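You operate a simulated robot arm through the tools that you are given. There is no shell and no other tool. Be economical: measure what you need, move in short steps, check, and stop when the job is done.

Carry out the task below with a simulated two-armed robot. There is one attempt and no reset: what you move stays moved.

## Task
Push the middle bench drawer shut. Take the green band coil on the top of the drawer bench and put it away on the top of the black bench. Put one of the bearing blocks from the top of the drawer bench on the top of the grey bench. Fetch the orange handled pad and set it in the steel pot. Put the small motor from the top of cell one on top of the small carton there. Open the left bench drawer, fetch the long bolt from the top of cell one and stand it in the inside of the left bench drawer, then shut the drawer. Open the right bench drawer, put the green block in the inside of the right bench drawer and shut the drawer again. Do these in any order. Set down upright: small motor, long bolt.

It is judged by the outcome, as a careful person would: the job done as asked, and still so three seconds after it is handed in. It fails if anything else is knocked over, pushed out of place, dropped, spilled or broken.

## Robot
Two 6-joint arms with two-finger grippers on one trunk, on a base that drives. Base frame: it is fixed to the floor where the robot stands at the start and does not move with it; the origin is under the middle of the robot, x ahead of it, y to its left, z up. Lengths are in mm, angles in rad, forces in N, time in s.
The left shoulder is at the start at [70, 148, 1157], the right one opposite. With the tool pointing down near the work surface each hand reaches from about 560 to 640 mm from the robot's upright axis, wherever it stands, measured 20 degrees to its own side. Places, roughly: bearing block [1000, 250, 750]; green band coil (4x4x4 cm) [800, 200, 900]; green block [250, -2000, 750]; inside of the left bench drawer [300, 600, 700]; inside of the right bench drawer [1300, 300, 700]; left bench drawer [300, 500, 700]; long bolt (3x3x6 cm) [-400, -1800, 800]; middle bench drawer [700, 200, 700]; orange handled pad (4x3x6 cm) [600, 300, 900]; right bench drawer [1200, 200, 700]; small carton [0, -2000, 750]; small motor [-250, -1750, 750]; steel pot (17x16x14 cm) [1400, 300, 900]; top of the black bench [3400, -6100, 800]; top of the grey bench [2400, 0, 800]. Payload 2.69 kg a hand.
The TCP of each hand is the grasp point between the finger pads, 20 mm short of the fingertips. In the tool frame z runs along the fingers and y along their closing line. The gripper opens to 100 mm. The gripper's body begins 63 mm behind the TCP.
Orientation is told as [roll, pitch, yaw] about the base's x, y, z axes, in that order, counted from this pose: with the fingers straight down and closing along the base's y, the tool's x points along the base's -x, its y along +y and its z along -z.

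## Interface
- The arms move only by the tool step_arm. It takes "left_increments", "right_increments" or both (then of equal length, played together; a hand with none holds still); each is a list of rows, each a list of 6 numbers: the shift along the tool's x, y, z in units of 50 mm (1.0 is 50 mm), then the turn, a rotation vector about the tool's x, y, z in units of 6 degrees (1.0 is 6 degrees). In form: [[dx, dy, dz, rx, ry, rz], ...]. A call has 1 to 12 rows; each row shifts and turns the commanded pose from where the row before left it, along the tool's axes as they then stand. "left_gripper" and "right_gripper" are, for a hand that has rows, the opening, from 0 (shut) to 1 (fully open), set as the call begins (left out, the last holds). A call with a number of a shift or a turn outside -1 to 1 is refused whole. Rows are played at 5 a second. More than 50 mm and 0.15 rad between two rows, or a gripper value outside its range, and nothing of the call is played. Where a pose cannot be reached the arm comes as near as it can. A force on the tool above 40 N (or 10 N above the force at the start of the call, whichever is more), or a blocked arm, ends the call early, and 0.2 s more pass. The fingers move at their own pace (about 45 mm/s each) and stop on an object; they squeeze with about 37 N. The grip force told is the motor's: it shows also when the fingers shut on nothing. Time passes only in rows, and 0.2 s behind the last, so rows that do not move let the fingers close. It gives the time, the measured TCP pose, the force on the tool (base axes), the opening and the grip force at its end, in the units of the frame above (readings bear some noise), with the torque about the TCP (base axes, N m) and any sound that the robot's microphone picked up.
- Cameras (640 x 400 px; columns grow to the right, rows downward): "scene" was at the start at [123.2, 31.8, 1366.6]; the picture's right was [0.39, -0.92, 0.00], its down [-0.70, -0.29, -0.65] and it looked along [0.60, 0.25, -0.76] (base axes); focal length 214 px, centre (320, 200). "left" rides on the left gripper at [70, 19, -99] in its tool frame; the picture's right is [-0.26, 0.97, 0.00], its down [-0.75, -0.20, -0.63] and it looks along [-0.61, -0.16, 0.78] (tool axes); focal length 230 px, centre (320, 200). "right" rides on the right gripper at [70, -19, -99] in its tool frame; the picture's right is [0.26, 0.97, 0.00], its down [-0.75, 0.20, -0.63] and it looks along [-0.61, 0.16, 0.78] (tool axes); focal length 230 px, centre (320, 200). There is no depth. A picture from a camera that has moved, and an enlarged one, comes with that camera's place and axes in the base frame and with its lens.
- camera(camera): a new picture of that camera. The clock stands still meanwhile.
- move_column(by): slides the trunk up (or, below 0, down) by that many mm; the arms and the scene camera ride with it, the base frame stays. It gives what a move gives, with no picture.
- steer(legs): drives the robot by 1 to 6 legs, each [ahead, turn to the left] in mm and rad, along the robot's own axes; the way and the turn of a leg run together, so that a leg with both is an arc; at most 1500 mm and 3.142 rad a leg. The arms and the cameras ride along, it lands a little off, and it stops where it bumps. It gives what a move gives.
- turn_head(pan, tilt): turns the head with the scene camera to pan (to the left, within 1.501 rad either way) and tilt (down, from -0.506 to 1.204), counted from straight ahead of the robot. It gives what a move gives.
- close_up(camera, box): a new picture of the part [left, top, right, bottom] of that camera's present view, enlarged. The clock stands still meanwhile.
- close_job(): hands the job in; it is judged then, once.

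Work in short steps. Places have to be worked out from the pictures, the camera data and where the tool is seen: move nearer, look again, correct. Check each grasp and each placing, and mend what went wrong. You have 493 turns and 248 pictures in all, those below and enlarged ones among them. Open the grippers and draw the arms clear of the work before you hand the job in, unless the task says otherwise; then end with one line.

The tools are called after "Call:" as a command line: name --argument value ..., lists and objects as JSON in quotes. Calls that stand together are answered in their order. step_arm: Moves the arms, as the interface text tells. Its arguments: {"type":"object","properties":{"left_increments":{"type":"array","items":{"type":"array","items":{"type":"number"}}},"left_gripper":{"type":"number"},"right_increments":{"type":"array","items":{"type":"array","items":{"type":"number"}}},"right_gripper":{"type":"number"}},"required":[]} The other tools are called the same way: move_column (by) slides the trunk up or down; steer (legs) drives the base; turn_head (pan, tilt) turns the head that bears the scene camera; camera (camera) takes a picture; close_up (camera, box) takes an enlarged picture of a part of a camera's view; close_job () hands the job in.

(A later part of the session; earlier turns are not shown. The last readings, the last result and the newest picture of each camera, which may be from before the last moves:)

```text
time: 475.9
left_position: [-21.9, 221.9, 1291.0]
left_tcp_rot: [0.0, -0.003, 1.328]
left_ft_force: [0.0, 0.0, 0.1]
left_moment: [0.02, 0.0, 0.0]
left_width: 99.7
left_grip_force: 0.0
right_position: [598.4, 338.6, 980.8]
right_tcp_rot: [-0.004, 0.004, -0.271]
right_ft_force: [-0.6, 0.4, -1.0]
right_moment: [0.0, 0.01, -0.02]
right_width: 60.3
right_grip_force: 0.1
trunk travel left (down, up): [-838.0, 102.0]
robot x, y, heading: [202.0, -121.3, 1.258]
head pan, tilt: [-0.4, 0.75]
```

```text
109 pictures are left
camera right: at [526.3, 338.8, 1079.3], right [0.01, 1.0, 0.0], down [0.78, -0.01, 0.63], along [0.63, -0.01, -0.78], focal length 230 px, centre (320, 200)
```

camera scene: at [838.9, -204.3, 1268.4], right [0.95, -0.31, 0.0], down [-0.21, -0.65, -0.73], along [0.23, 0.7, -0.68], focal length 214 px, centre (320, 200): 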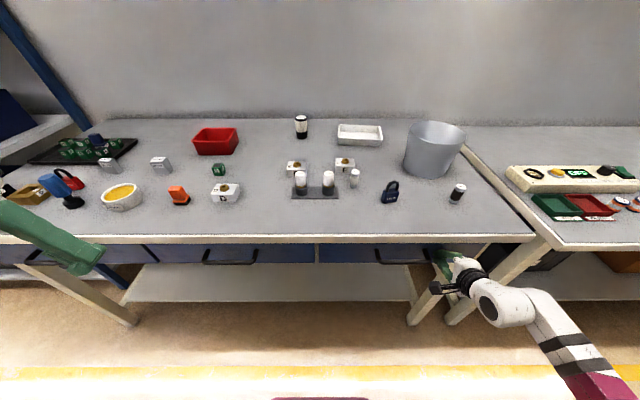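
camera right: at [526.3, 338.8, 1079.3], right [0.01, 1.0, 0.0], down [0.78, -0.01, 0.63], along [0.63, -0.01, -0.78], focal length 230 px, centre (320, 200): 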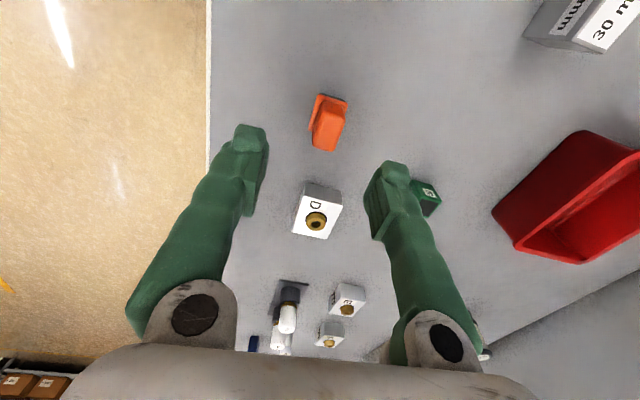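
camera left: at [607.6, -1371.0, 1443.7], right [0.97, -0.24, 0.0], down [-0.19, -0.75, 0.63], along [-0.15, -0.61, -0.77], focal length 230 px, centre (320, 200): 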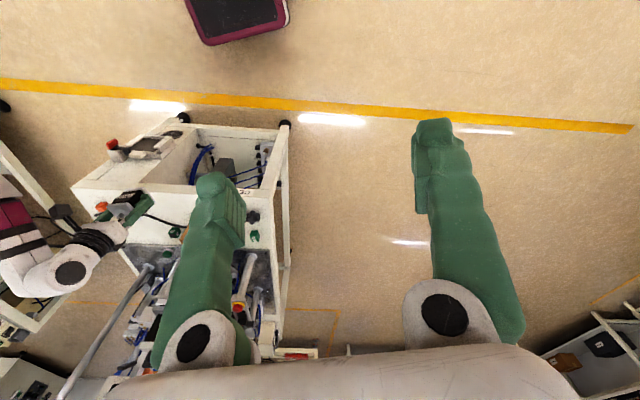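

Call:
step_arm --right_increments '[[-0.07, 0.11, 0, 0, 0, 0]]'

Call:
move_column --by -60

Call:
camera --camera "right"

```text
time: 476.2
left_position: [-22.6, 223.7, 1290.7]
left_tcp_rot: [-0.001, -0.002, 1.326]
left_ft_force: [0.0, 0.0, -0.5]
left_moment: [0.01, -0.01, -0.01]
left_width: 99.9
left_grip_force: 0.0
right_position: [603.5, 345.7, 976.7]
right_tcp_rot: [-0.004, 0.004, -0.272]
right_ft_force: [0.3, -0.4, -0.1]
right_moment: [0.02, 0.01, 0.0]
right_width: 60.2
right_grip_force: 0.1
trunk travel left (down, up): [-838.0, 102.0]
robot x, y, heading: [203.1, -118.6, 1.263]
head pan, tilt: [-0.4, 0.75]
```

```text
time: 477.2
left_position: [-22.8, 223.9, 1230.3]
left_tcp_rot: [-0.002, -0.001, 1.326]
left_ft_force: [0.5, 0.7, -0.2]
left_moment: [-0.02, 0.02, 0.04]
left_width: 99.9
left_grip_force: 0.1
right_position: [603.3, 342.5, 919.4]
right_tcp_rot: [-0.004, 0.003, -0.273]
right_ft_force: [-0.9, 1.2, 0.0]
right_moment: [0.04, 0.02, 0.03]
right_width: 59.9
right_grip_force: 0.0
trunk travel left (down, up): [-778.0, 162.0]
robot x, y, heading: [203.9, -118.3, 1.26]
head pan, tilt: [-0.4, 0.75]
```

```text
108 pictures are left
camera right: at [531.3, 344.2, 1018.4], right [0.01, 1.0, 0.0], down [0.78, -0.01, 0.62], along [0.62, -0.01, -0.78], focal length 230 px, centre (320, 200)
```

right: 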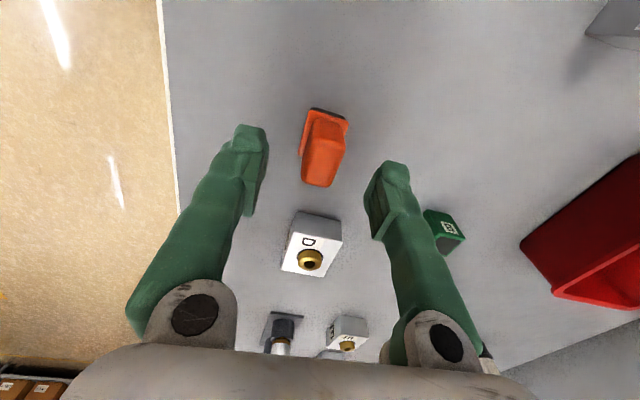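

Well centred. I lower 32 mm more and close on the handle.

Call:
move_column --by -33

Call:
step_arm --right_increments '[[0, 0, 0, 0, 0, 0], [0, 0, 0, 0, 0, 0], [0, 0, 0, 0, 0, 0], [0, 0, 0, 0, 0, 0]]' --right_gripper 0

Call:
camera --camera "right"

```text
time: 478.0
left_position: [-21.9, 224.1, 1197.1]
left_tcp_rot: [-0.001, -0.001, 1.327]
left_ft_force: [0.0, 0.1, 0.4]
left_moment: [-0.01, -0.02, -0.01]
left_width: 100.2
left_grip_force: 0.1
right_position: [603.3, 344.5, 885.3]
right_tcp_rot: [-0.008, 0.005, -0.272]
right_ft_force: [0.5, 0.2, 0.4]
right_moment: [0.01, 0.03, -0.03]
right_width: 60.1
right_grip_force: 0.0
trunk travel left (down, up): [-745.0, 195.0]
robot x, y, heading: [199.6, -124.3, 1.258]
head pan, tilt: [-0.4, 0.75]
```

```text
time: 479.0
left_position: [-22.0, 224.1, 1196.6]
left_tcp_rot: [0.0, 0.0, 1.326]
left_ft_force: [0.8, -0.7, 0.6]
left_moment: [-0.01, 0.05, -0.03]
left_width: 100.0
left_grip_force: 0.1
right_position: [604.0, 344.8, 884.3]
right_tcp_rot: [-0.006, 0.005, -0.273]
right_ft_force: [-0.1, -0.2, -0.1]
right_moment: [-0.02, 0.02, -0.02]
right_width: 20.5
right_grip_force: 36.9
trunk travel left (down, up): [-745.0, 195.0]
robot x, y, heading: [203.5, -119.2, 1.262]
head pan, tilt: [-0.4, 0.75]
```

```text
107 pictures are left
camera right: at [531.4, 344.5, 985.1], right [0.01, 1.0, 0.0], down [0.78, -0.01, 0.62], along [0.62, -0.01, -0.78], focal length 230 px, centre (320, 200)
```

right: 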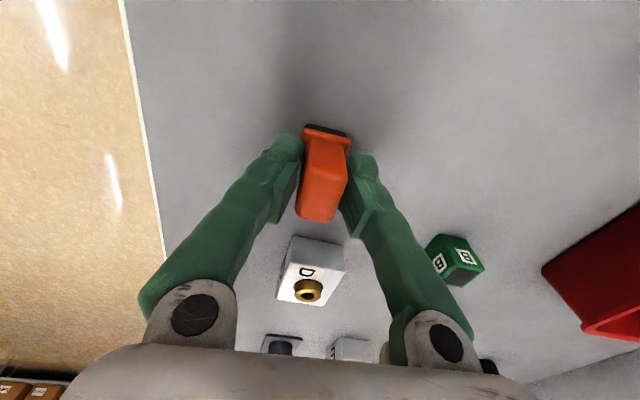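

The pad is gripped by its handle. I lift it 180 mm, back off and drive along to the steel pot.

Call:
move_column --by 180

Call:
steer --legs '[[-200, 0], [0, -1.377], [775, 0], [0, 1.378]]'

Call:
camera --camera "right"

Call:
turn_head --pan -0.3 --tilt 0.6

Call:
camera --camera "scene"

```text
time: 481.0
left_position: [-21.0, 224.9, 1378.2]
left_tcp_rot: [0.001, -0.001, 1.326]
left_ft_force: [-0.4, 0.6, 0.5]
left_moment: [-0.02, 0.02, 0.0]
left_width: 100.2
left_grip_force: 0.1
right_position: [604.6, 345.1, 1064.9]
right_tcp_rot: [-0.004, 0.006, -0.271]
right_ft_force: [0.7, -0.4, -0.6]
right_moment: [0.01, -0.02, -0.02]
right_width: 20.5
right_grip_force: 37.0
trunk travel left (down, up): [-925.0, 15.0]
robot x, y, heading: [204.0, -123.6, 1.267]
head pan, tilt: [-0.4, 0.75]
```

```text
time: 493.1
left_position: [692.9, -53.2, 1379.0]
left_tcp_rot: [-0.001, -0.001, 1.311]
left_ft_force: [0.5, -0.6, -0.3]
left_moment: [0.02, -0.02, 0.0]
left_width: 100.0
left_grip_force: 0.1
right_position: [1321.0, 58.6, 1065.2]
right_tcp_rot: [-0.005, 0.006, -0.288]
right_ft_force: [-0.4, 0.5, -0.9]
right_moment: [-0.02, -0.01, 0.01]
right_width: 20.7
right_grip_force: 37.4
trunk travel left (down, up): [-925.0, 15.0]
robot x, y, heading: [913.2, -401.4, 1.245]
head pan, tilt: [-0.4, 0.75]
```

```text
106 pictures are left
camera right: at [1248.2, 60.4, 1164.9], right [0.03, 1.0, 0.0], down [0.78, -0.02, 0.62], along [0.62, -0.02, -0.78], focal length 230 px, centre (320, 200)
```

right: 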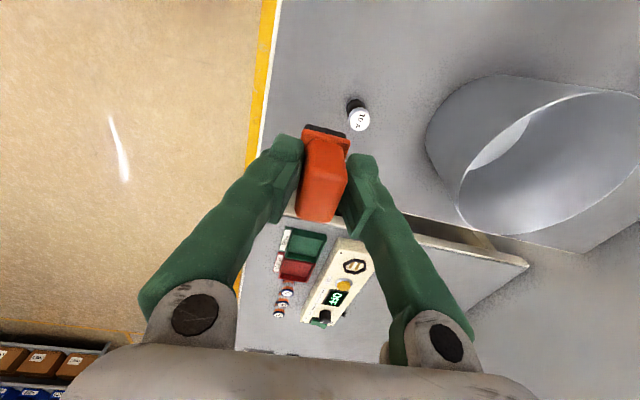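

```text
time: 493.8
left_position: [693.6, -51.4, 1377.5]
left_tcp_rot: [-0.002, 0.0, 1.312]
left_ft_force: [0.1, 0.8, -1.0]
left_moment: [-0.01, -0.03, 0.0]
left_width: 100.2
left_grip_force: 0.0
right_position: [1319.6, 59.8, 1064.5]
right_tcp_rot: [-0.006, 0.004, -0.288]
right_ft_force: [1.1, -0.4, -1.4]
right_moment: [0.0, -0.01, 0.02]
right_width: 20.6
right_grip_force: 37.1
trunk travel left (down, up): [-925.0, 15.0]
robot x, y, heading: [913.1, -399.7, 1.251]
head pan, tilt: [-0.3, 0.6]
```

```text
105 pictures are left
camera scene: at [981.8, -279.4, 1597.7], right [0.81, -0.58, 0.0], down [-0.33, -0.46, -0.82], along [0.48, 0.67, -0.57], focal length 214 px, centre (320, 200)
```

scene: 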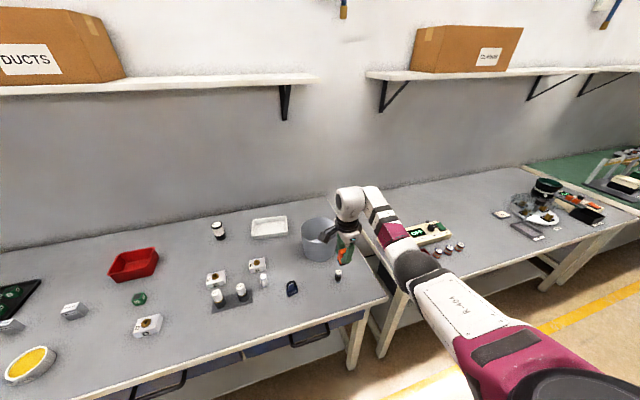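

The pot's rim centre is about [1380, 277], radius ≈82. I turn slightly and drive 222 mm so the pad comes above the pot.

Call:
steer --legs '[[0, 0.014], [222, 0]]'

Call:
camera --camera "right"

Call:
close_up --camera "scene" --box '[260, 150, 420, 270]'

```text
time: 495.9
left_position: [753.6, 152.4, 1379.0]
left_tcp_rot: [-0.002, -0.006, 1.325]
left_ft_force: [-0.3, -0.4, 0.2]
left_moment: [0.06, -0.02, 0.0]
left_width: 100.0
left_grip_force: 0.0
right_position: [1379.6, 275.6, 1066.9]
right_tcp_rot: [-0.002, 0.004, -0.272]
right_ft_force: [0.4, 0.0, -1.1]
right_moment: [0.0, -0.03, 0.01]
right_width: 20.4
right_grip_force: 37.3
trunk travel left (down, up): [-925.0, 15.0]
robot x, y, heading: [981.0, -187.3, 1.262]
head pan, tilt: [-0.3, 0.6]
```

```text
104 pictures are left
camera right: at [1307.3, 275.0, 1167.5], right [0.01, 1.0, 0.0], down [0.78, -0.01, 0.63], along [0.63, -0.01, -0.78], focal length 230 px, centre (320, 200)
```

right: 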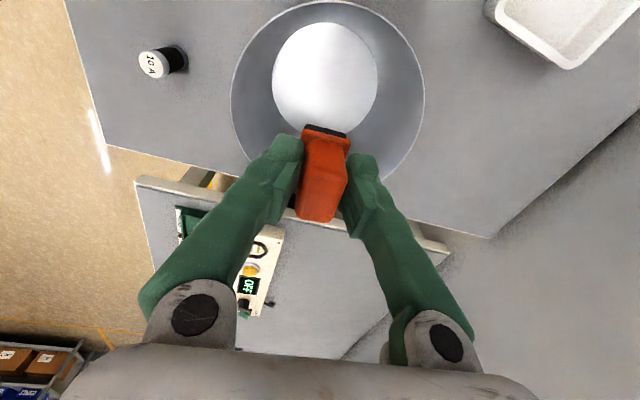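

```text
3.33 times, centred on (340, 210) of scene
camera zoom: at [1046.1, -70.7, 1598.4], right [0.82, -0.57, 0.0], down [-0.32, -0.46, -0.83], along [0.47, 0.68, -0.56], focal length 715 px, centre (253, 167)
```

zoom: 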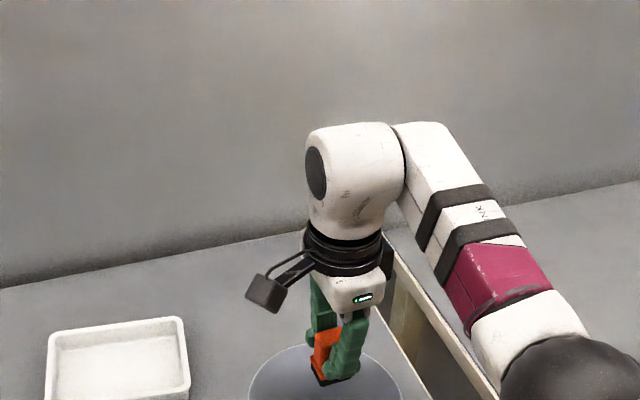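

Aligned. Because the wrist camera box sits to one side, I offset the hand 13 mm away so the box also clears the rim, then lower into the pot.

Call:
step_arm --right_increments '[[-0.25, 0.06, 0, 0, 0, 0]]'

Call:
move_column --by -100

Call:
camera --camera "right"

Call:
close_up --camera "scene" --box '[260, 170, 420, 290]'

```text
time: 496.3
left_position: [757.9, 160.0, 1378.2]
left_tcp_rot: [0.0, 0.001, 1.327]
left_ft_force: [0.2, -0.3, 0.1]
left_moment: [-0.04, 0.0, -0.02]
left_width: 99.8
left_grip_force: 0.1
right_position: [1395.4, 281.0, 1063.0]
right_tcp_rot: [-0.007, 0.005, -0.273]
right_ft_force: [-0.3, 0.7, -0.9]
right_moment: [-0.02, -0.03, 0.01]
right_width: 20.3
right_grip_force: 37.1
trunk travel left (down, up): [-925.0, 15.0]
robot x, y, heading: [979.7, -184.8, 1.26]
head pan, tilt: [-0.3, 0.6]
```

```text
time: 497.6
left_position: [756.8, 159.7, 1277.4]
left_tcp_rot: [0.001, -0.002, 1.326]
left_ft_force: [0.3, -0.5, -0.2]
left_moment: [-0.02, 0.01, 0.02]
left_width: 100.0
left_grip_force: 0.1
right_position: [1393.9, 279.3, 966.1]
right_tcp_rot: [-0.006, 0.006, -0.272]
right_ft_force: [0.3, 0.3, -0.5]
right_moment: [-0.02, -0.01, -0.01]
right_width: 20.5
right_grip_force: 37.1
trunk travel left (down, up): [-825.0, 115.0]
robot x, y, heading: [980.4, -185.7, 1.266]
head pan, tilt: [-0.3, 0.6]
```

```text
102 pictures are left
camera right: at [1321.9, 279.5, 1065.0], right [0.01, 1.0, 0.0], down [0.78, -0.01, 0.62], along [0.62, -0.01, -0.78], focal length 230 px, centre (320, 200)
```

right: 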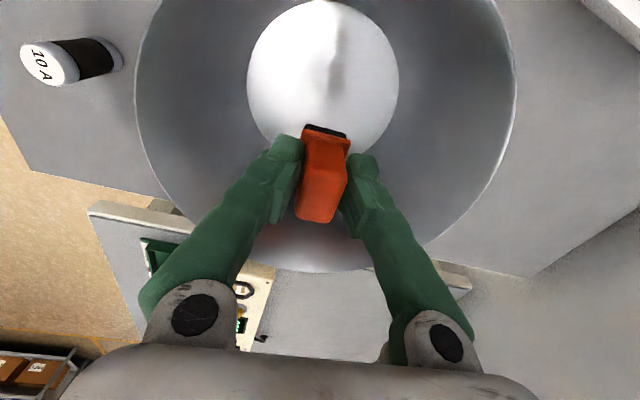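

```text
3.33 times, centred on (340, 230) of scene
camera zoom: at [1048.2, -64.2, 1497.8], right [0.82, -0.57, 0.0], down [-0.32, -0.46, -0.82], along [0.47, 0.68, -0.57], focal length 715 px, centre (253, 100)
```

zoom: 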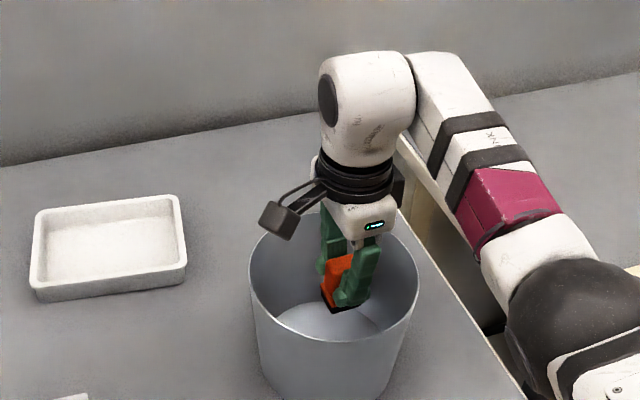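

The camera box clears the near rim by only some 20 mm, so I shift 9 mm further and continue down.

Call:
step_arm --right_increments '[[-0.18, 0, 0, 0, 0, 0]]'

Call:
move_column --by -50

Call:
close_up --camera "scene" --box '[260, 180, 420, 300]'

Call:
camera --camera "right"

```text
time: 498.0
left_position: [755.8, 157.9, 1278.7]
left_tcp_rot: [-0.001, -0.001, 1.328]
left_ft_force: [-0.3, 0.6, 0.4]
left_moment: [0.02, 0.05, 0.0]
left_width: 100.0
left_grip_force: 0.1
right_position: [1403.3, 276.4, 964.2]
right_tcp_rot: [-0.005, 0.005, -0.273]
right_ft_force: [-0.1, 1.0, -0.6]
right_moment: [0.01, 0.0, 0.01]
right_width: 20.4
right_grip_force: 37.1
trunk travel left (down, up): [-825.0, 115.0]
robot x, y, heading: [981.9, -187.8, 1.263]
head pan, tilt: [-0.3, 0.6]
```

```text
time: 498.9
left_position: [755.0, 158.5, 1228.4]
left_tcp_rot: [-0.002, -0.002, 1.325]
left_ft_force: [-0.2, -0.1, -0.1]
left_moment: [-0.01, -0.01, 0.02]
left_width: 99.9
left_grip_force: 0.0
right_position: [1402.5, 277.2, 915.1]
right_tcp_rot: [-0.005, 0.006, -0.273]
right_ft_force: [0.5, 0.4, -0.9]
right_moment: [-0.01, -0.01, 0.02]
right_width: 20.5
right_grip_force: 36.9
trunk travel left (down, up): [-775.0, 165.0]
robot x, y, heading: [978.7, -190.5, 1.26]
head pan, tilt: [-0.3, 0.6]
```

```text
3.33 times, centred on (340, 240) of scene
camera zoom: at [1047.9, -64.8, 1447.8], right [0.82, -0.57, 0.0], down [-0.32, -0.46, -0.83], along [0.47, 0.68, -0.56], focal length 715 px, centre (253, 67)
```

zoom: 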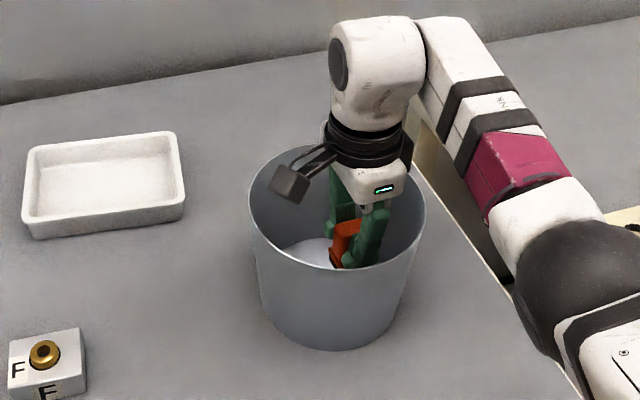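

```text
99 pictures are left
camera right: at [1330.6, 276.9, 1015.1], right [0.01, 1.0, 0.0], down [0.78, -0.01, 0.62], along [0.62, -0.01, -0.78], focal length 230 px, centre (320, 200)
```

right: 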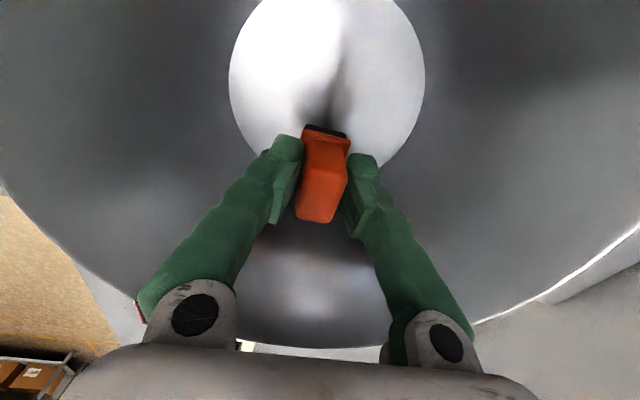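

The pad is inside, over the pot's flat bottom. I lower the rest in steps until contact.

Call:
move_column --by -16

Call:
move_column --by -5

Call:
move_column --by -3

```text
time: 499.6
left_position: [755.9, 158.8, 1211.3]
left_tcp_rot: [-0.003, -0.002, 1.327]
left_ft_force: [0.8, 0.1, 0.1]
left_moment: [0.03, 0.03, 0.0]
left_width: 99.9
left_grip_force: 0.0
right_position: [1402.5, 276.9, 898.8]
right_tcp_rot: [-0.007, 0.006, -0.272]
right_ft_force: [-0.3, 0.0, -0.8]
right_moment: [0.02, -0.02, 0.03]
right_width: 20.6
right_grip_force: 37.1
trunk travel left (down, up): [-759.0, 181.0]
robot x, y, heading: [980.6, -184.5, 1.264]
head pan, tilt: [-0.3, 0.6]
```

```text
time: 500.1
left_position: [756.6, 159.0, 1206.8]
left_tcp_rot: [-0.002, 0.0, 1.327]
left_ft_force: [-0.1, 0.7, -0.6]
left_moment: [0.01, 0.02, -0.01]
left_width: 100.0
left_grip_force: 0.0
right_position: [1402.5, 276.7, 893.4]
right_tcp_rot: [-0.005, 0.006, -0.273]
right_ft_force: [-0.8, -1.1, -0.2]
right_moment: [-0.03, 0.0, 0.01]
right_width: 20.5
right_grip_force: 36.9
trunk travel left (down, up): [-754.0, 186.0]
robot x, y, heading: [980.3, -185.3, 1.264]
head pan, tilt: [-0.3, 0.6]
```

```text
time: 500.6
left_position: [755.7, 159.7, 1204.6]
left_tcp_rot: [-0.002, 0.001, 1.327]
left_ft_force: [0.0, 0.6, 0.4]
left_moment: [0.03, 0.01, 0.02]
left_width: 100.1
left_grip_force: 0.1
right_position: [1402.6, 277.7, 890.7]
right_tcp_rot: [-0.005, 0.005, -0.272]
right_ft_force: [0.1, 0.5, -1.3]
right_moment: [0.01, 0.03, 0.01]
right_width: 20.5
right_grip_force: 37.5
trunk travel left (down, up): [-751.0, 189.0]
robot x, y, heading: [981.0, -183.9, 1.265]
head pan, tilt: [-0.3, 0.6]
```

Call:
move_column --by -3

Call:
move_column --by -2

```text
time: 501.1
left_position: [755.4, 158.5, 1201.2]
left_tcp_rot: [-0.002, -0.001, 1.325]
left_ft_force: [-0.2, 0.1, 1.2]
left_moment: [0.03, 0.02, 0.04]
left_width: 99.9
left_grip_force: 0.2
right_position: [1403.0, 276.3, 888.4]
right_tcp_rot: [-0.004, 0.006, -0.272]
right_ft_force: [0.1, -1.4, 4.1]
right_moment: [0.08, 0.0, -0.01]
right_width: 20.4
right_grip_force: 37.4
trunk travel left (down, up): [-748.0, 192.0]
robot x, y, heading: [982.3, -186.3, 1.265]
head pan, tilt: [-0.3, 0.6]
```

```text
time: 501.7
left_position: [754.0, 155.2, 1199.0]
left_tcp_rot: [-0.002, -0.002, 1.326]
left_ft_force: [-0.2, 0.5, -0.4]
left_moment: [-0.02, 0.01, -0.04]
left_width: 100.0
left_grip_force: 0.0
right_position: [1402.9, 276.1, 889.3]
right_tcp_rot: [0.0, 0.003, -0.272]
right_ft_force: [2.6, 2.4, 16.1]
right_moment: [0.1, -0.05, 0.01]
right_width: 20.8
right_grip_force: 36.5
trunk travel left (down, up): [-746.0, 194.0]
robot x, y, heading: [983.3, -189.3, 1.263]
head pan, tilt: [-0.3, 0.6]
```

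Contact. I ease 2 mm, open to 50 mm and rise straight out.

Call:
move_column --by 2

Call:
step_arm --right_increments '[[0, 0, 0, 0, 0, 0], [0, 0, 0, 0, 0, 0], [0, 0, 0, 0, 0, 0]]' --right_gripper 0.5

Call:
move_column --by 180

Call:
camera --camera "right"

```text
time: 502.2
left_position: [755.0, 156.4, 1202.1]
left_tcp_rot: [-0.001, -0.001, 1.327]
left_ft_force: [0.6, 0.5, 0.2]
left_moment: [0.0, 0.0, 0.0]
left_width: 100.0
left_grip_force: 0.1
right_position: [1401.4, 275.3, 888.5]
right_tcp_rot: [-0.004, 0.005, -0.273]
right_ft_force: [4.2, 3.0, 10.0]
right_moment: [0.13, -0.08, -0.07]
right_width: 20.6
right_grip_force: 37.1
trunk travel left (down, up): [-748.0, 192.0]
robot x, y, heading: [983.2, -187.2, 1.267]
head pan, tilt: [-0.3, 0.6]
```

```text
time: 503.0
left_position: [756.6, 159.7, 1200.7]
left_tcp_rot: [-0.001, -0.001, 1.327]
left_ft_force: [-0.3, -0.3, -0.4]
left_moment: [0.02, 0.01, -0.05]
left_width: 99.8
left_grip_force: 0.0
right_position: [1403.3, 276.6, 887.0]
right_tcp_rot: [-0.006, 0.006, -0.272]
right_ft_force: [0.8, -0.7, 0.2]
right_moment: [-0.03, 0.02, -0.01]
right_width: 49.8
right_grip_force: 0.0
trunk travel left (down, up): [-748.0, 192.0]
robot x, y, heading: [983.4, -185.3, 1.266]
head pan, tilt: [-0.3, 0.6]
```

```text
time: 505.0
left_position: [755.2, 158.8, 1380.9]
left_tcp_rot: [-0.002, -0.002, 1.326]
left_ft_force: [0.4, -0.3, -0.6]
left_moment: [0.01, 0.0, -0.02]
left_width: 99.6
left_grip_force: 0.0
right_position: [1402.1, 277.1, 1067.6]
right_tcp_rot: [-0.005, 0.006, -0.273]
right_ft_force: [-0.4, 0.5, 0.4]
right_moment: [0.01, 0.03, -0.02]
right_width: 50.5
right_grip_force: 0.0
trunk travel left (down, up): [-928.0, 12.0]
robot x, y, heading: [981.0, -188.7, 1.265]
head pan, tilt: [-0.3, 0.6]
```

```text
98 pictures are left
camera right: at [1330.5, 277.2, 1167.9], right [0.01, 1.0, 0.0], down [0.78, -0.01, 0.62], along [0.62, -0.01, -0.78], focal length 230 px, centre (320, 200)
```

right: 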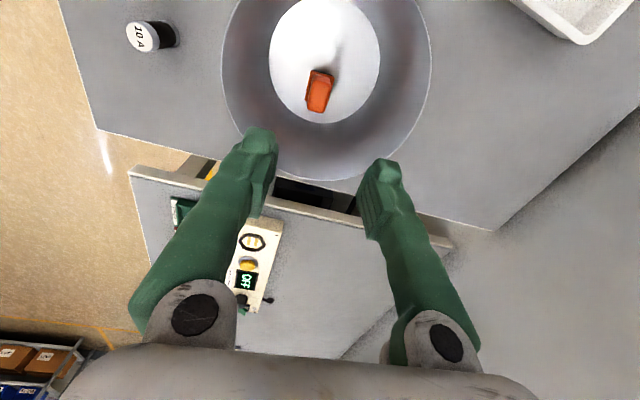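

The pad stands in the pot. Now I back off and drive to bearing block D.

Call:
steer --legs '[[-200, 0], [0, 1.795], [658, 0], [0, -1.797]]'

Call:
step_arm --right_increments '[[0, 0, 0, 0, 0, 0], [0, 0, 0, 0, 0, 0]]' --right_gripper 1

Call:
camera --camera "right"

```text
time: 518.4
left_position: [33.5, 29.8, 1380.9]
left_tcp_rot: [-0.002, 0.001, 1.332]
left_ft_force: [0.1, -0.3, 0.2]
left_moment: [0.01, 0.01, -0.01]
left_width: 100.2
left_grip_force: 0.1
right_position: [680.1, 150.2, 1068.4]
right_tcp_rot: [-0.005, 0.006, -0.268]
right_ft_force: [0.2, 0.4, 0.1]
right_moment: [0.0, 0.01, 0.02]
right_width: 50.1
right_grip_force: 0.0
trunk travel left (down, up): [-928.0, 12.0]
robot x, y, heading: [258.2, -314.1, 1.27]
head pan, tilt: [-0.3, 0.6]
```

```text
time: 519.0
left_position: [33.4, 29.0, 1380.2]
left_tcp_rot: [-0.002, 0.002, 1.331]
left_ft_force: [0.1, 0.0, 0.6]
left_moment: [0.02, -0.01, 0.01]
left_width: 99.9
left_grip_force: 0.0
right_position: [679.4, 151.5, 1068.3]
right_tcp_rot: [-0.005, 0.005, -0.267]
right_ft_force: [0.9, 0.1, -0.1]
right_moment: [0.01, 0.01, 0.01]
right_width: 100.0
right_grip_force: 0.1
trunk travel left (down, up): [-928.0, 12.0]
robot x, y, heading: [257.9, -315.7, 1.269]
head pan, tilt: [-0.3, 0.6]
```

```text
97 pictures are left
camera right: at [607.3, 150.8, 1168.2], right [0.01, 1.0, 0.0], down [0.78, 0.0, 0.62], along [0.62, -0.01, -0.78], focal length 230 px, centre (320, 200)
```

right: 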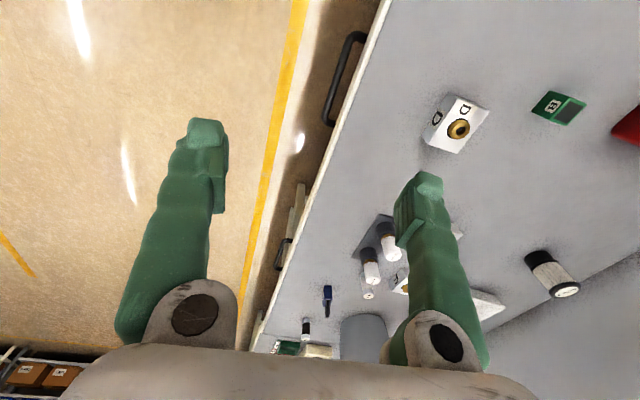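

Call:
close_up --camera "right" --box '[395, 75, 515, 170]'

```text
4.21 times, centred on (455, 122) of right
camera zoom: at [607.3, 150.8, 1168.2], right [0.01, 1.0, 0.0], down [0.78, 0.0, 0.62], along [0.62, -0.01, -0.78], focal length 969 px, centre (-248, 526)
```

zoom: 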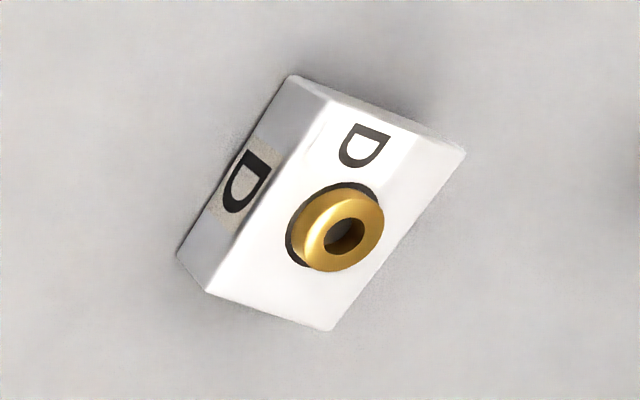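

Block D is aligned with the bench (63 × 48 mm), centre about [724, 329]. I drive in, align the wrist and lower.

Call:
steer --legs '[[183, 0]]'

Call:
step_arm --right_increments '[[0.2, 0, 0, 0, 0, 0.4], [0, 0, 0, 0, 0, 0]]'

Call:
move_column --by -130

Call:
camera --camera "right"

```text
time: 520.6
left_position: [87.6, 197.6, 1382.1]
left_tcp_rot: [-0.004, -0.004, 1.332]
left_ft_force: [0.6, 0.1, 0.0]
left_moment: [0.03, -0.02, 0.0]
left_width: 99.8
left_grip_force: 0.0
right_position: [733.7, 322.3, 1069.8]
right_tcp_rot: [0.0, 0.006, -0.267]
right_ft_force: [-0.3, -1.0, -0.3]
right_moment: [0.03, -0.01, 0.02]
right_width: 99.8
right_grip_force: 0.1
trunk travel left (down, up): [-928.0, 12.0]
robot x, y, heading: [317.3, -140.6, 1.271]
head pan, tilt: [-0.3, 0.6]
```

```text
time: 521.2
left_position: [87.2, 199.6, 1380.4]
left_tcp_rot: [-0.001, -0.002, 1.331]
left_ft_force: [-0.5, 0.3, -0.5]
left_moment: [0.0, -0.03, 0.01]
left_width: 99.9
left_grip_force: 0.1
right_position: [723.9, 326.2, 1069.0]
right_tcp_rot: [-0.005, 0.005, -0.31]
right_ft_force: [-0.2, 0.2, 0.1]
right_moment: [0.05, 0.02, 0.0]
right_width: 100.1
right_grip_force: 0.1
trunk travel left (down, up): [-928.0, 12.0]
robot x, y, heading: [314.7, -146.2, 1.273]
head pan, tilt: [-0.3, 0.6]
```

```text
time: 522.7
left_position: [86.9, 202.5, 1251.3]
left_tcp_rot: [-0.003, 0.0, 1.331]
left_ft_force: [0.1, -0.9, 0.5]
left_moment: [0.0, -0.03, 0.01]
left_width: 99.9
left_grip_force: 0.1
right_position: [726.0, 327.7, 938.1]
right_tcp_rot: [-0.007, 0.006, -0.309]
right_ft_force: [0.0, -0.3, -0.1]
right_moment: [0.0, 0.01, 0.0]
right_width: 100.0
right_grip_force: 0.0
trunk travel left (down, up): [-798.0, 142.0]
robot x, y, heading: [314.5, -137.4, 1.265]
head pan, tilt: [-0.3, 0.6]
```

```text
95 pictures are left
camera right: at [652.5, 330.1, 1037.9], right [0.05, 1.0, 0.0], down [0.78, -0.04, 0.62], along [0.62, -0.03, -0.78], focal length 230 px, centre (320, 200)
```

right: 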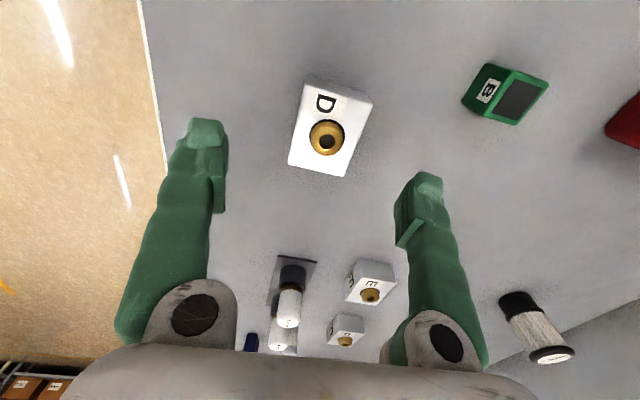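

Call:
step_arm --right_increments '[[0.08, 0.07, 0, 0, 0, 0]]'

Call:
move_column --by -68

Call:
camera --camera "right"

```text
time: 523.1
left_position: [87.1, 204.0, 1250.3]
left_tcp_rot: [-0.001, -0.002, 1.331]
left_ft_force: [-0.1, -0.8, 0.6]
left_moment: [-0.01, 0.0, 0.01]
left_width: 100.1
left_grip_force: 0.1
right_position: [722.6, 332.9, 937.4]
right_tcp_rot: [-0.007, 0.005, -0.309]
right_ft_force: [-0.4, -1.0, 0.3]
right_moment: [0.01, 0.0, 0.04]
right_width: 100.0
right_grip_force: 0.0
trunk travel left (down, up): [-798.0, 142.0]
robot x, y, heading: [316.2, -142.0, 1.27]
head pan, tilt: [-0.3, 0.6]
```

```text
time: 524.2
left_position: [88.0, 202.9, 1182.7]
left_tcp_rot: [-0.001, 0.0, 1.331]
left_ft_force: [0.2, 0.8, -0.4]
left_moment: [0.0, -0.03, 0.0]
left_width: 99.9
left_grip_force: 0.0
right_position: [721.7, 331.3, 870.4]
right_tcp_rot: [-0.006, 0.006, -0.309]
right_ft_force: [-0.4, 0.3, 0.6]
right_moment: [0.02, 0.02, -0.02]
right_width: 100.3
right_grip_force: 0.1
trunk travel left (down, up): [-730.0, 210.0]
robot x, y, heading: [312.0, -139.7, 1.269]
head pan, tilt: [-0.3, 0.6]
```

```text
94 pictures are left
camera right: at [649.7, 334.5, 970.0], right [0.05, 1.0, 0.0], down [0.78, -0.04, 0.62], along [0.62, -0.03, -0.78], focal length 230 px, centre (320, 200)
```

right: 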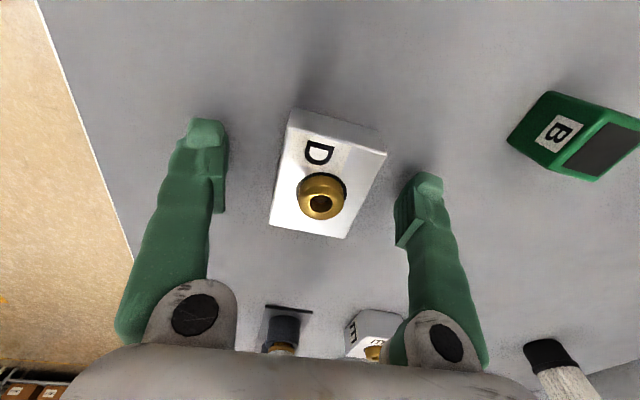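

The block is between the fingers. I lower 3 mm and close.

Call:
move_column --by -3

Call:
step_arm --right_increments '[[0, 0, 0, 0, 0, 0], [0, 0, 0, 0, 0, 0], [0, 0, 0, 0, 0, 0], [0, 0, 0, 0, 0, 0], [0, 0, 0, 0, 0, 0]]' --right_gripper 0

Call:
move_column --by 120

Call:
camera --camera "right"

```text
time: 524.7
left_position: [88.1, 203.0, 1178.7]
left_tcp_rot: [-0.003, 0.0, 1.332]
left_ft_force: [-0.4, -0.1, 0.2]
left_moment: [0.03, 0.03, -0.04]
left_width: 100.0
left_grip_force: 0.0
right_position: [720.7, 332.6, 867.1]
right_tcp_rot: [-0.004, 0.006, -0.31]
right_ft_force: [0.6, 0.8, -0.7]
right_moment: [-0.02, 0.02, -0.01]
right_width: 100.0
right_grip_force: 0.0
trunk travel left (down, up): [-727.0, 213.0]
robot x, y, heading: [315.3, -144.2, 1.264]
head pan, tilt: [-0.3, 0.6]
```

```text
time: 525.9
left_position: [88.1, 202.0, 1179.4]
left_tcp_rot: [-0.003, 0.001, 1.333]
left_ft_force: [0.6, -1.0, -0.1]
left_moment: [0.0, -0.02, 0.0]
left_width: 99.9
left_grip_force: 0.1
right_position: [721.6, 331.5, 866.1]
right_tcp_rot: [-0.006, 0.006, -0.31]
right_ft_force: [0.3, 0.1, 0.1]
right_moment: [0.01, 0.0, 0.02]
right_width: 49.1
right_grip_force: 37.1
trunk travel left (down, up): [-727.0, 213.0]
robot x, y, heading: [312.5, -141.5, 1.268]
head pan, tilt: [-0.3, 0.6]
```

```text
time: 527.4
left_position: [87.9, 203.5, 1299.6]
left_tcp_rot: [0.0, 0.0, 1.331]
left_ft_force: [-0.1, -0.5, 0.2]
left_moment: [0.0, 0.04, -0.01]
left_width: 100.4
left_grip_force: 0.1
right_position: [722.2, 331.5, 986.1]
right_tcp_rot: [-0.008, 0.004, -0.309]
right_ft_force: [0.1, 0.9, -1.9]
right_moment: [-0.01, 0.03, -0.02]
right_width: 48.9
right_grip_force: 36.8
trunk travel left (down, up): [-847.0, 93.0]
robot x, y, heading: [313.3, -141.5, 1.269]
head pan, tilt: [-0.3, 0.6]
```

```text
93 pictures are left
camera right: at [650.0, 335.0, 1086.5], right [0.05, 1.0, -0.01], down [0.78, -0.03, 0.62], along [0.62, -0.03, -0.78], focal length 230 px, centre (320, 200)
```

right: 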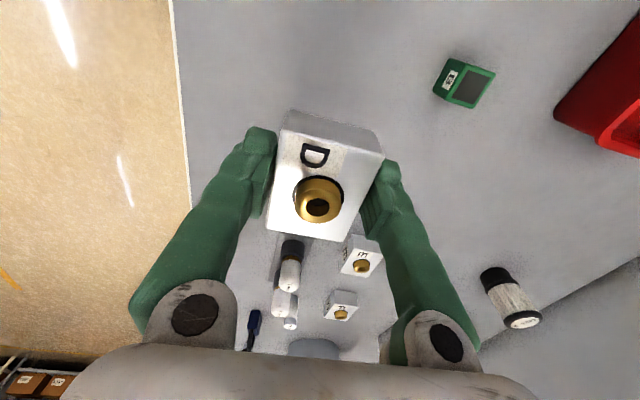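

The block is held. I back off, drive along to the grey bench and look for a free spot.

Call:
steer --legs '[[-250, 0], [0, -1.577], [1420, 0], [0, 1.571]]'

Call:
turn_head --pan -0.3 --tilt 0.65

Call:
camera --camera "scene"

Call:
camera --camera "right"

```text
time: 543.6
left_position: [1364.5, -458.5, 1299.1]
left_tcp_rot: [-0.002, 0.001, 1.333]
left_ft_force: [-0.6, -0.2, -0.4]
left_moment: [0.01, 0.02, -0.01]
left_width: 100.1
left_grip_force: 0.0
right_position: [2000.1, -329.3, 986.7]
right_tcp_rot: [-0.01, 0.006, -0.309]
right_ft_force: [-0.1, -0.7, -1.3]
right_moment: [0.0, 0.0, -0.01]
right_width: 48.5
right_grip_force: 37.3
trunk travel left (down, up): [-847.0, 93.0]
robot x, y, heading: [1589.4, -803.5, 1.272]
head pan, tilt: [-0.3, 0.6]
```

```text
time: 544.2
left_position: [1364.6, -459.7, 1298.8]
left_tcp_rot: [-0.003, 0.0, 1.334]
left_ft_force: [-0.1, -0.4, -0.2]
left_moment: [0.01, 0.03, -0.02]
left_width: 100.0
left_grip_force: 0.0
right_position: [1999.2, -330.0, 986.2]
right_tcp_rot: [-0.006, 0.006, -0.307]
right_ft_force: [-0.4, 1.2, -2.2]
right_moment: [0.03, 0.04, -0.01]
right_width: 49.1
right_grip_force: 37.2
trunk travel left (down, up): [-847.0, 93.0]
robot x, y, heading: [1590.2, -802.0, 1.27]
head pan, tilt: [-0.3, 0.649]
```

```text
92 pictures are left
camera scene: at [1658.0, -680.7, 1515.5], right [0.82, -0.57, 0.0], down [-0.34, -0.5, -0.8], along [0.45, 0.66, -0.6], focal length 214 px, centre (320, 200)
```

scene: 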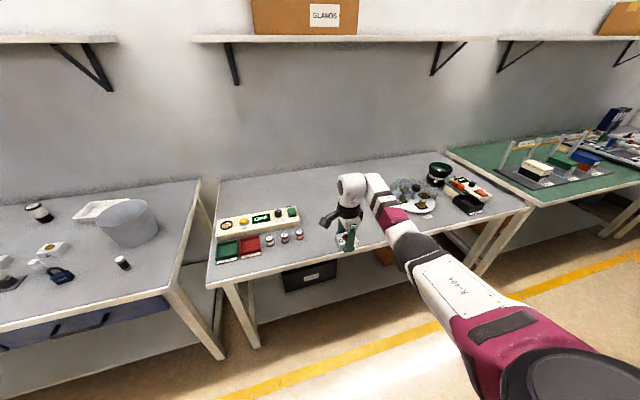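

```text
91 pictures are left
camera right: at [1926.8, -326.0, 1086.3], right [0.05, 1.0, -0.01], down [0.78, -0.03, 0.62], along [0.62, -0.03, -0.78], focal length 230 px, centre (320, 200)
```

right: 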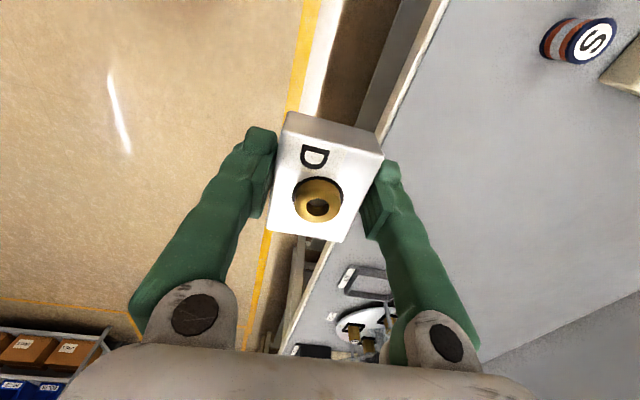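

Call:
close_up --camera "scene" --box '[200, 170, 480, 310]'

```text
2.29 times, centred on (340, 240) of scene
camera zoom: at [1658.0, -680.7, 1515.5], right [0.82, -0.57, 0.0], down [-0.34, -0.5, -0.8], along [0.45, 0.66, -0.6], focal length 490 px, centre (274, 109)
```

zoom: 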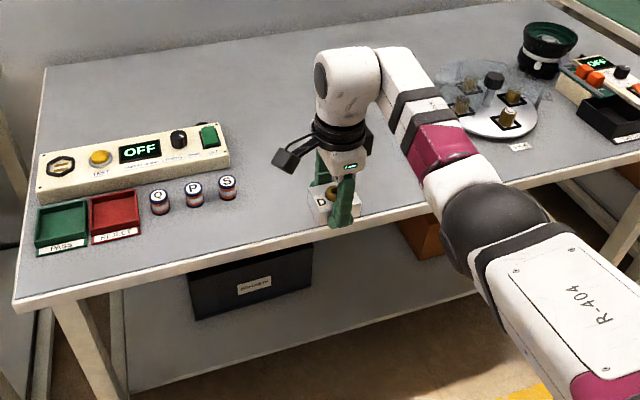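

The grey bench top is at about z 795–800 with a wide free area to the right of spool S. I drive in 208 mm, shift 40 mm right and lower partly.

Call:
steer --legs '[[208, 0]]'

Call:
step_arm --right_increments '[[-0.8, 0, 0, 0, 0, 0]]'

Call:
move_column --by -110

Call:
camera --camera "right"

Call:
close_up --camera "scene" --box '[200, 170, 480, 345]'

```text
time: 545.8
left_position: [1426.0, -265.6, 1301.0]
left_tcp_rot: [-0.002, -0.004, 1.332]
left_ft_force: [0.2, -0.3, -0.1]
left_moment: [0.05, -0.03, -0.01]
left_width: 100.0
left_grip_force: 0.0
right_position: [2060.8, -135.0, 987.9]
right_tcp_rot: [-0.004, 0.005, -0.308]
right_ft_force: [-0.3, -1.2, -1.3]
right_moment: [0.02, -0.01, -0.01]
right_width: 48.8
right_grip_force: 36.8
trunk travel left (down, up): [-847.0, 93.0]
robot x, y, heading: [1653.9, -603.7, 1.27]
head pan, tilt: [-0.3, 0.649]
```

```text
time: 546.2
left_position: [1430.7, -261.0, 1300.6]
left_tcp_rot: [-0.001, 0.001, 1.332]
left_ft_force: [0.8, 0.1, 0.5]
left_moment: [0.01, 0.04, 0.0]
left_width: 99.8
left_grip_force: 0.0
right_position: [2101.5, -144.5, 985.2]
right_tcp_rot: [-0.007, 0.006, -0.309]
right_ft_force: [1.1, 0.4, -2.4]
right_moment: [0.0, 0.07, 0.03]
right_width: 48.8
right_grip_force: 36.7
trunk travel left (down, up): [-847.0, 93.0]
robot x, y, heading: [1654.6, -603.6, 1.267]
head pan, tilt: [-0.3, 0.649]
```

```text
time: 547.6
left_position: [1428.8, -259.8, 1189.7]
left_tcp_rot: [-0.002, -0.001, 1.331]
left_ft_force: [1.1, 1.1, 0.0]
left_moment: [0.01, -0.01, -0.02]
left_width: 100.0
left_grip_force: 0.1
right_position: [2099.8, -143.5, 876.2]
right_tcp_rot: [-0.007, 0.005, -0.308]
right_ft_force: [0.2, -0.3, -2.0]
right_moment: [0.02, 0.03, 0.0]
right_width: 49.1
right_grip_force: 37.2
trunk travel left (down, up): [-737.0, 203.0]
robot x, y, heading: [1654.2, -604.4, 1.273]
head pan, tilt: [-0.3, 0.649]
```

```text
89 pictures are left
camera right: at [2027.5, -141.2, 976.3], right [0.05, 1.0, 0.0], down [0.78, -0.03, 0.62], along [0.62, -0.03, -0.78], focal length 230 px, centre (320, 200)
```

right: 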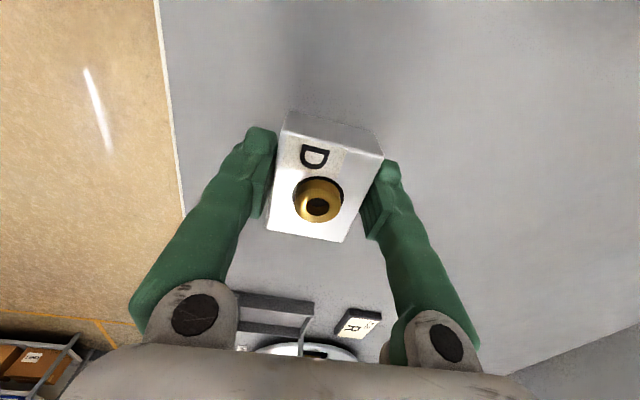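

```text
2.29 times, centred on (340, 258) of scene
camera zoom: at [1719.7, -482.9, 1405.5], right [0.82, -0.57, 0.0], down [-0.34, -0.5, -0.8], along [0.45, 0.66, -0.6], focal length 490 px, centre (274, 69)
```

zoom: 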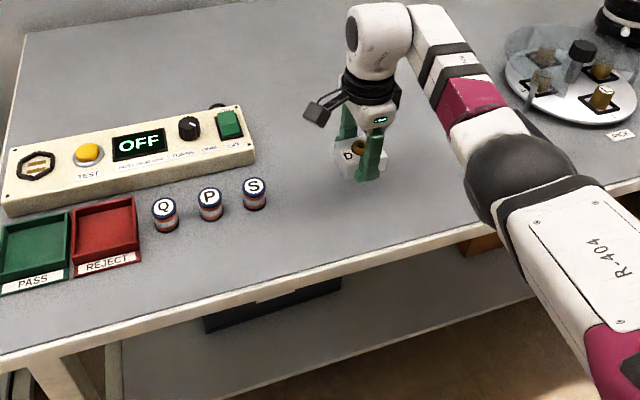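

The spot beneath is free. I lower and then feel for contact.

Call:
move_column --by -38

Call:
move_column --by -5

Call:
move_column --by -4

```text
time: 548.5
left_position: [1428.2, -260.4, 1151.4]
left_tcp_rot: [-0.001, 0.0, 1.331]
left_ft_force: [0.2, 0.3, 0.1]
left_moment: [0.04, -0.03, 0.0]
left_width: 100.2
left_grip_force: 0.2
right_position: [2100.6, -144.4, 837.8]
right_tcp_rot: [-0.008, 0.005, -0.309]
right_ft_force: [0.1, -0.3, -3.3]
right_moment: [0.01, -0.01, -0.02]
right_width: 48.8
right_grip_force: 36.9
trunk travel left (down, up): [-699.0, 241.0]
robot x, y, heading: [1652.6, -605.0, 1.265]
head pan, tilt: [-0.3, 0.649]
```

```text
time: 549.0
left_position: [1427.0, -259.9, 1146.3]
left_tcp_rot: [0.0, 0.002, 1.332]
left_ft_force: [0.0, 0.3, 0.5]
left_moment: [-0.02, 0.01, 0.0]
left_width: 100.0
left_grip_force: 0.1
right_position: [2099.5, -143.6, 832.9]
right_tcp_rot: [-0.008, 0.006, -0.309]
right_ft_force: [0.8, -0.2, -3.0]
right_moment: [-0.01, -0.01, 0.02]
right_width: 49.2
right_grip_force: 37.1
trunk travel left (down, up): [-694.0, 246.0]
robot x, y, heading: [1653.4, -605.7, 1.267]
head pan, tilt: [-0.3, 0.649]
```

```text
time: 549.5
left_position: [1425.9, -260.5, 1143.0]
left_tcp_rot: [-0.002, -0.001, 1.331]
left_ft_force: [0.2, 0.3, -0.7]
left_moment: [0.03, -0.01, -0.02]
left_width: 99.8
left_grip_force: 0.0
right_position: [2100.3, -143.7, 828.8]
right_tcp_rot: [-0.007, 0.005, -0.31]
right_ft_force: [0.1, 0.1, -2.3]
right_moment: [0.01, 0.03, -0.01]
right_width: 49.1
right_grip_force: 37.1
trunk travel left (down, up): [-690.0, 250.0]
robot x, y, heading: [1654.4, -600.1, 1.267]
head pan, tilt: [-0.3, 0.649]
```

Call:
move_column --by -3

Call:
move_column --by -3

```text
time: 550.0
left_position: [1425.6, -260.6, 1141.0]
left_tcp_rot: [0.0, -0.002, 1.332]
left_ft_force: [-0.3, 1.0, -0.7]
left_moment: [0.02, -0.02, 0.0]
left_width: 100.0
left_grip_force: 0.0
right_position: [2099.4, -145.0, 827.0]
right_tcp_rot: [-0.006, 0.006, -0.309]
right_ft_force: [0.5, -1.5, 1.4]
right_moment: [0.06, -0.13, -0.03]
right_width: 48.7
right_grip_force: 37.0
trunk travel left (down, up): [-687.0, 253.0]
robot x, y, heading: [1653.0, -604.9, 1.271]
head pan, tilt: [-0.3, 0.649]
```

```text
time: 550.6
left_position: [1425.9, -262.5, 1136.7]
left_tcp_rot: [-0.004, -0.002, 1.331]
left_ft_force: [-0.3, 0.0, -0.5]
left_moment: [-0.01, -0.01, -0.01]
left_width: 99.9
left_grip_force: 0.0
right_position: [2100.1, -145.5, 826.8]
right_tcp_rot: [0.001, 0.004, -0.308]
right_ft_force: [4.8, 2.1, 16.6]
right_moment: [-0.1, 0.2, 0.02]
right_width: 48.9
right_grip_force: 37.1
trunk travel left (down, up): [-684.0, 256.0]
robot x, y, heading: [1653.1, -603.1, 1.27]
head pan, tilt: [-0.3, 0.649]
```

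Contact. I ease 2 mm, open and rise.

Call:
move_column --by 2

Call:
step_arm --right_increments '[[0, 0, 0, 0, 0, 0], [0, 0, 0, 0, 0, 0], [0, 0, 0, 0, 0, 0], [0, 0, 0, 0, 0, 0]]' --right_gripper 1

Call:
move_column --by 160

Call:
camera --camera "right"

```text
time: 551.1
left_position: [1426.0, -261.8, 1138.7]
left_tcp_rot: [-0.003, -0.001, 1.333]
left_ft_force: [0.2, 0.0, -0.3]
left_moment: [0.0, -0.03, -0.02]
left_width: 99.6
left_grip_force: 0.1
right_position: [2098.0, -144.9, 826.6]
right_tcp_rot: [-0.005, 0.003, -0.308]
right_ft_force: [4.3, 3.7, 14.2]
right_moment: [0.49, -0.24, -0.07]
right_width: 48.8
right_grip_force: 36.9
trunk travel left (down, up): [-686.0, 254.0]
robot x, y, heading: [1652.6, -604.8, 1.267]
head pan, tilt: [-0.3, 0.649]
```

```text
time: 552.1
left_position: [1427.6, -260.4, 1139.0]
left_tcp_rot: [-0.001, 0.001, 1.331]
left_ft_force: [0.4, 0.1, -0.1]
left_moment: [0.04, 0.01, -0.01]
left_width: 100.2
left_grip_force: 0.1
right_position: [2099.2, -145.9, 825.0]
right_tcp_rot: [-0.006, 0.006, -0.309]
right_ft_force: [1.0, 0.1, 0.0]
right_moment: [0.02, 0.03, 0.03]
right_width: 100.0
right_grip_force: 0.1
trunk travel left (down, up): [-686.0, 254.0]
robot x, y, heading: [1652.6, -601.8, 1.27]
head pan, tilt: [-0.3, 0.649]
```

```text
time: 553.9
left_position: [1426.9, -261.6, 1299.7]
left_tcp_rot: [-0.002, -0.001, 1.331]
left_ft_force: [-0.3, 0.6, 0.3]
left_moment: [0.01, 0.0, 0.0]
left_width: 100.0
left_grip_force: 0.1
right_position: [2099.1, -144.3, 985.8]
right_tcp_rot: [-0.008, 0.005, -0.309]
right_ft_force: [0.0, -0.8, -0.5]
right_moment: [0.02, 0.02, 0.01]
right_width: 100.2
right_grip_force: 0.0
trunk travel left (down, up): [-846.0, 94.0]
robot x, y, heading: [1652.6, -608.5, 1.266]
head pan, tilt: [-0.3, 0.649]
```

```text
87 pictures are left
camera right: at [2027.2, -141.1, 1085.3], right [0.05, 1.0, -0.01], down [0.78, -0.03, 0.62], along [0.62, -0.03, -0.78], focal length 230 px, centre (320, 200)
```

right: 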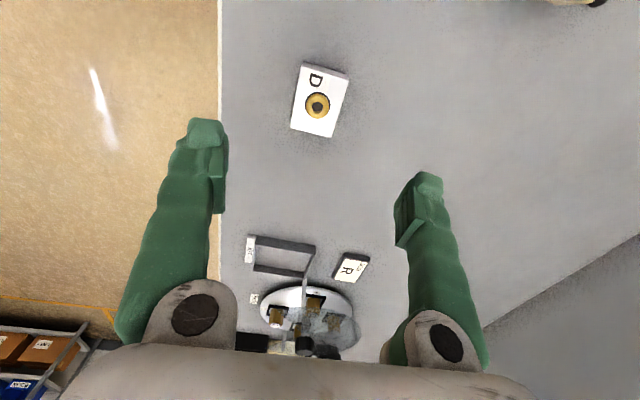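

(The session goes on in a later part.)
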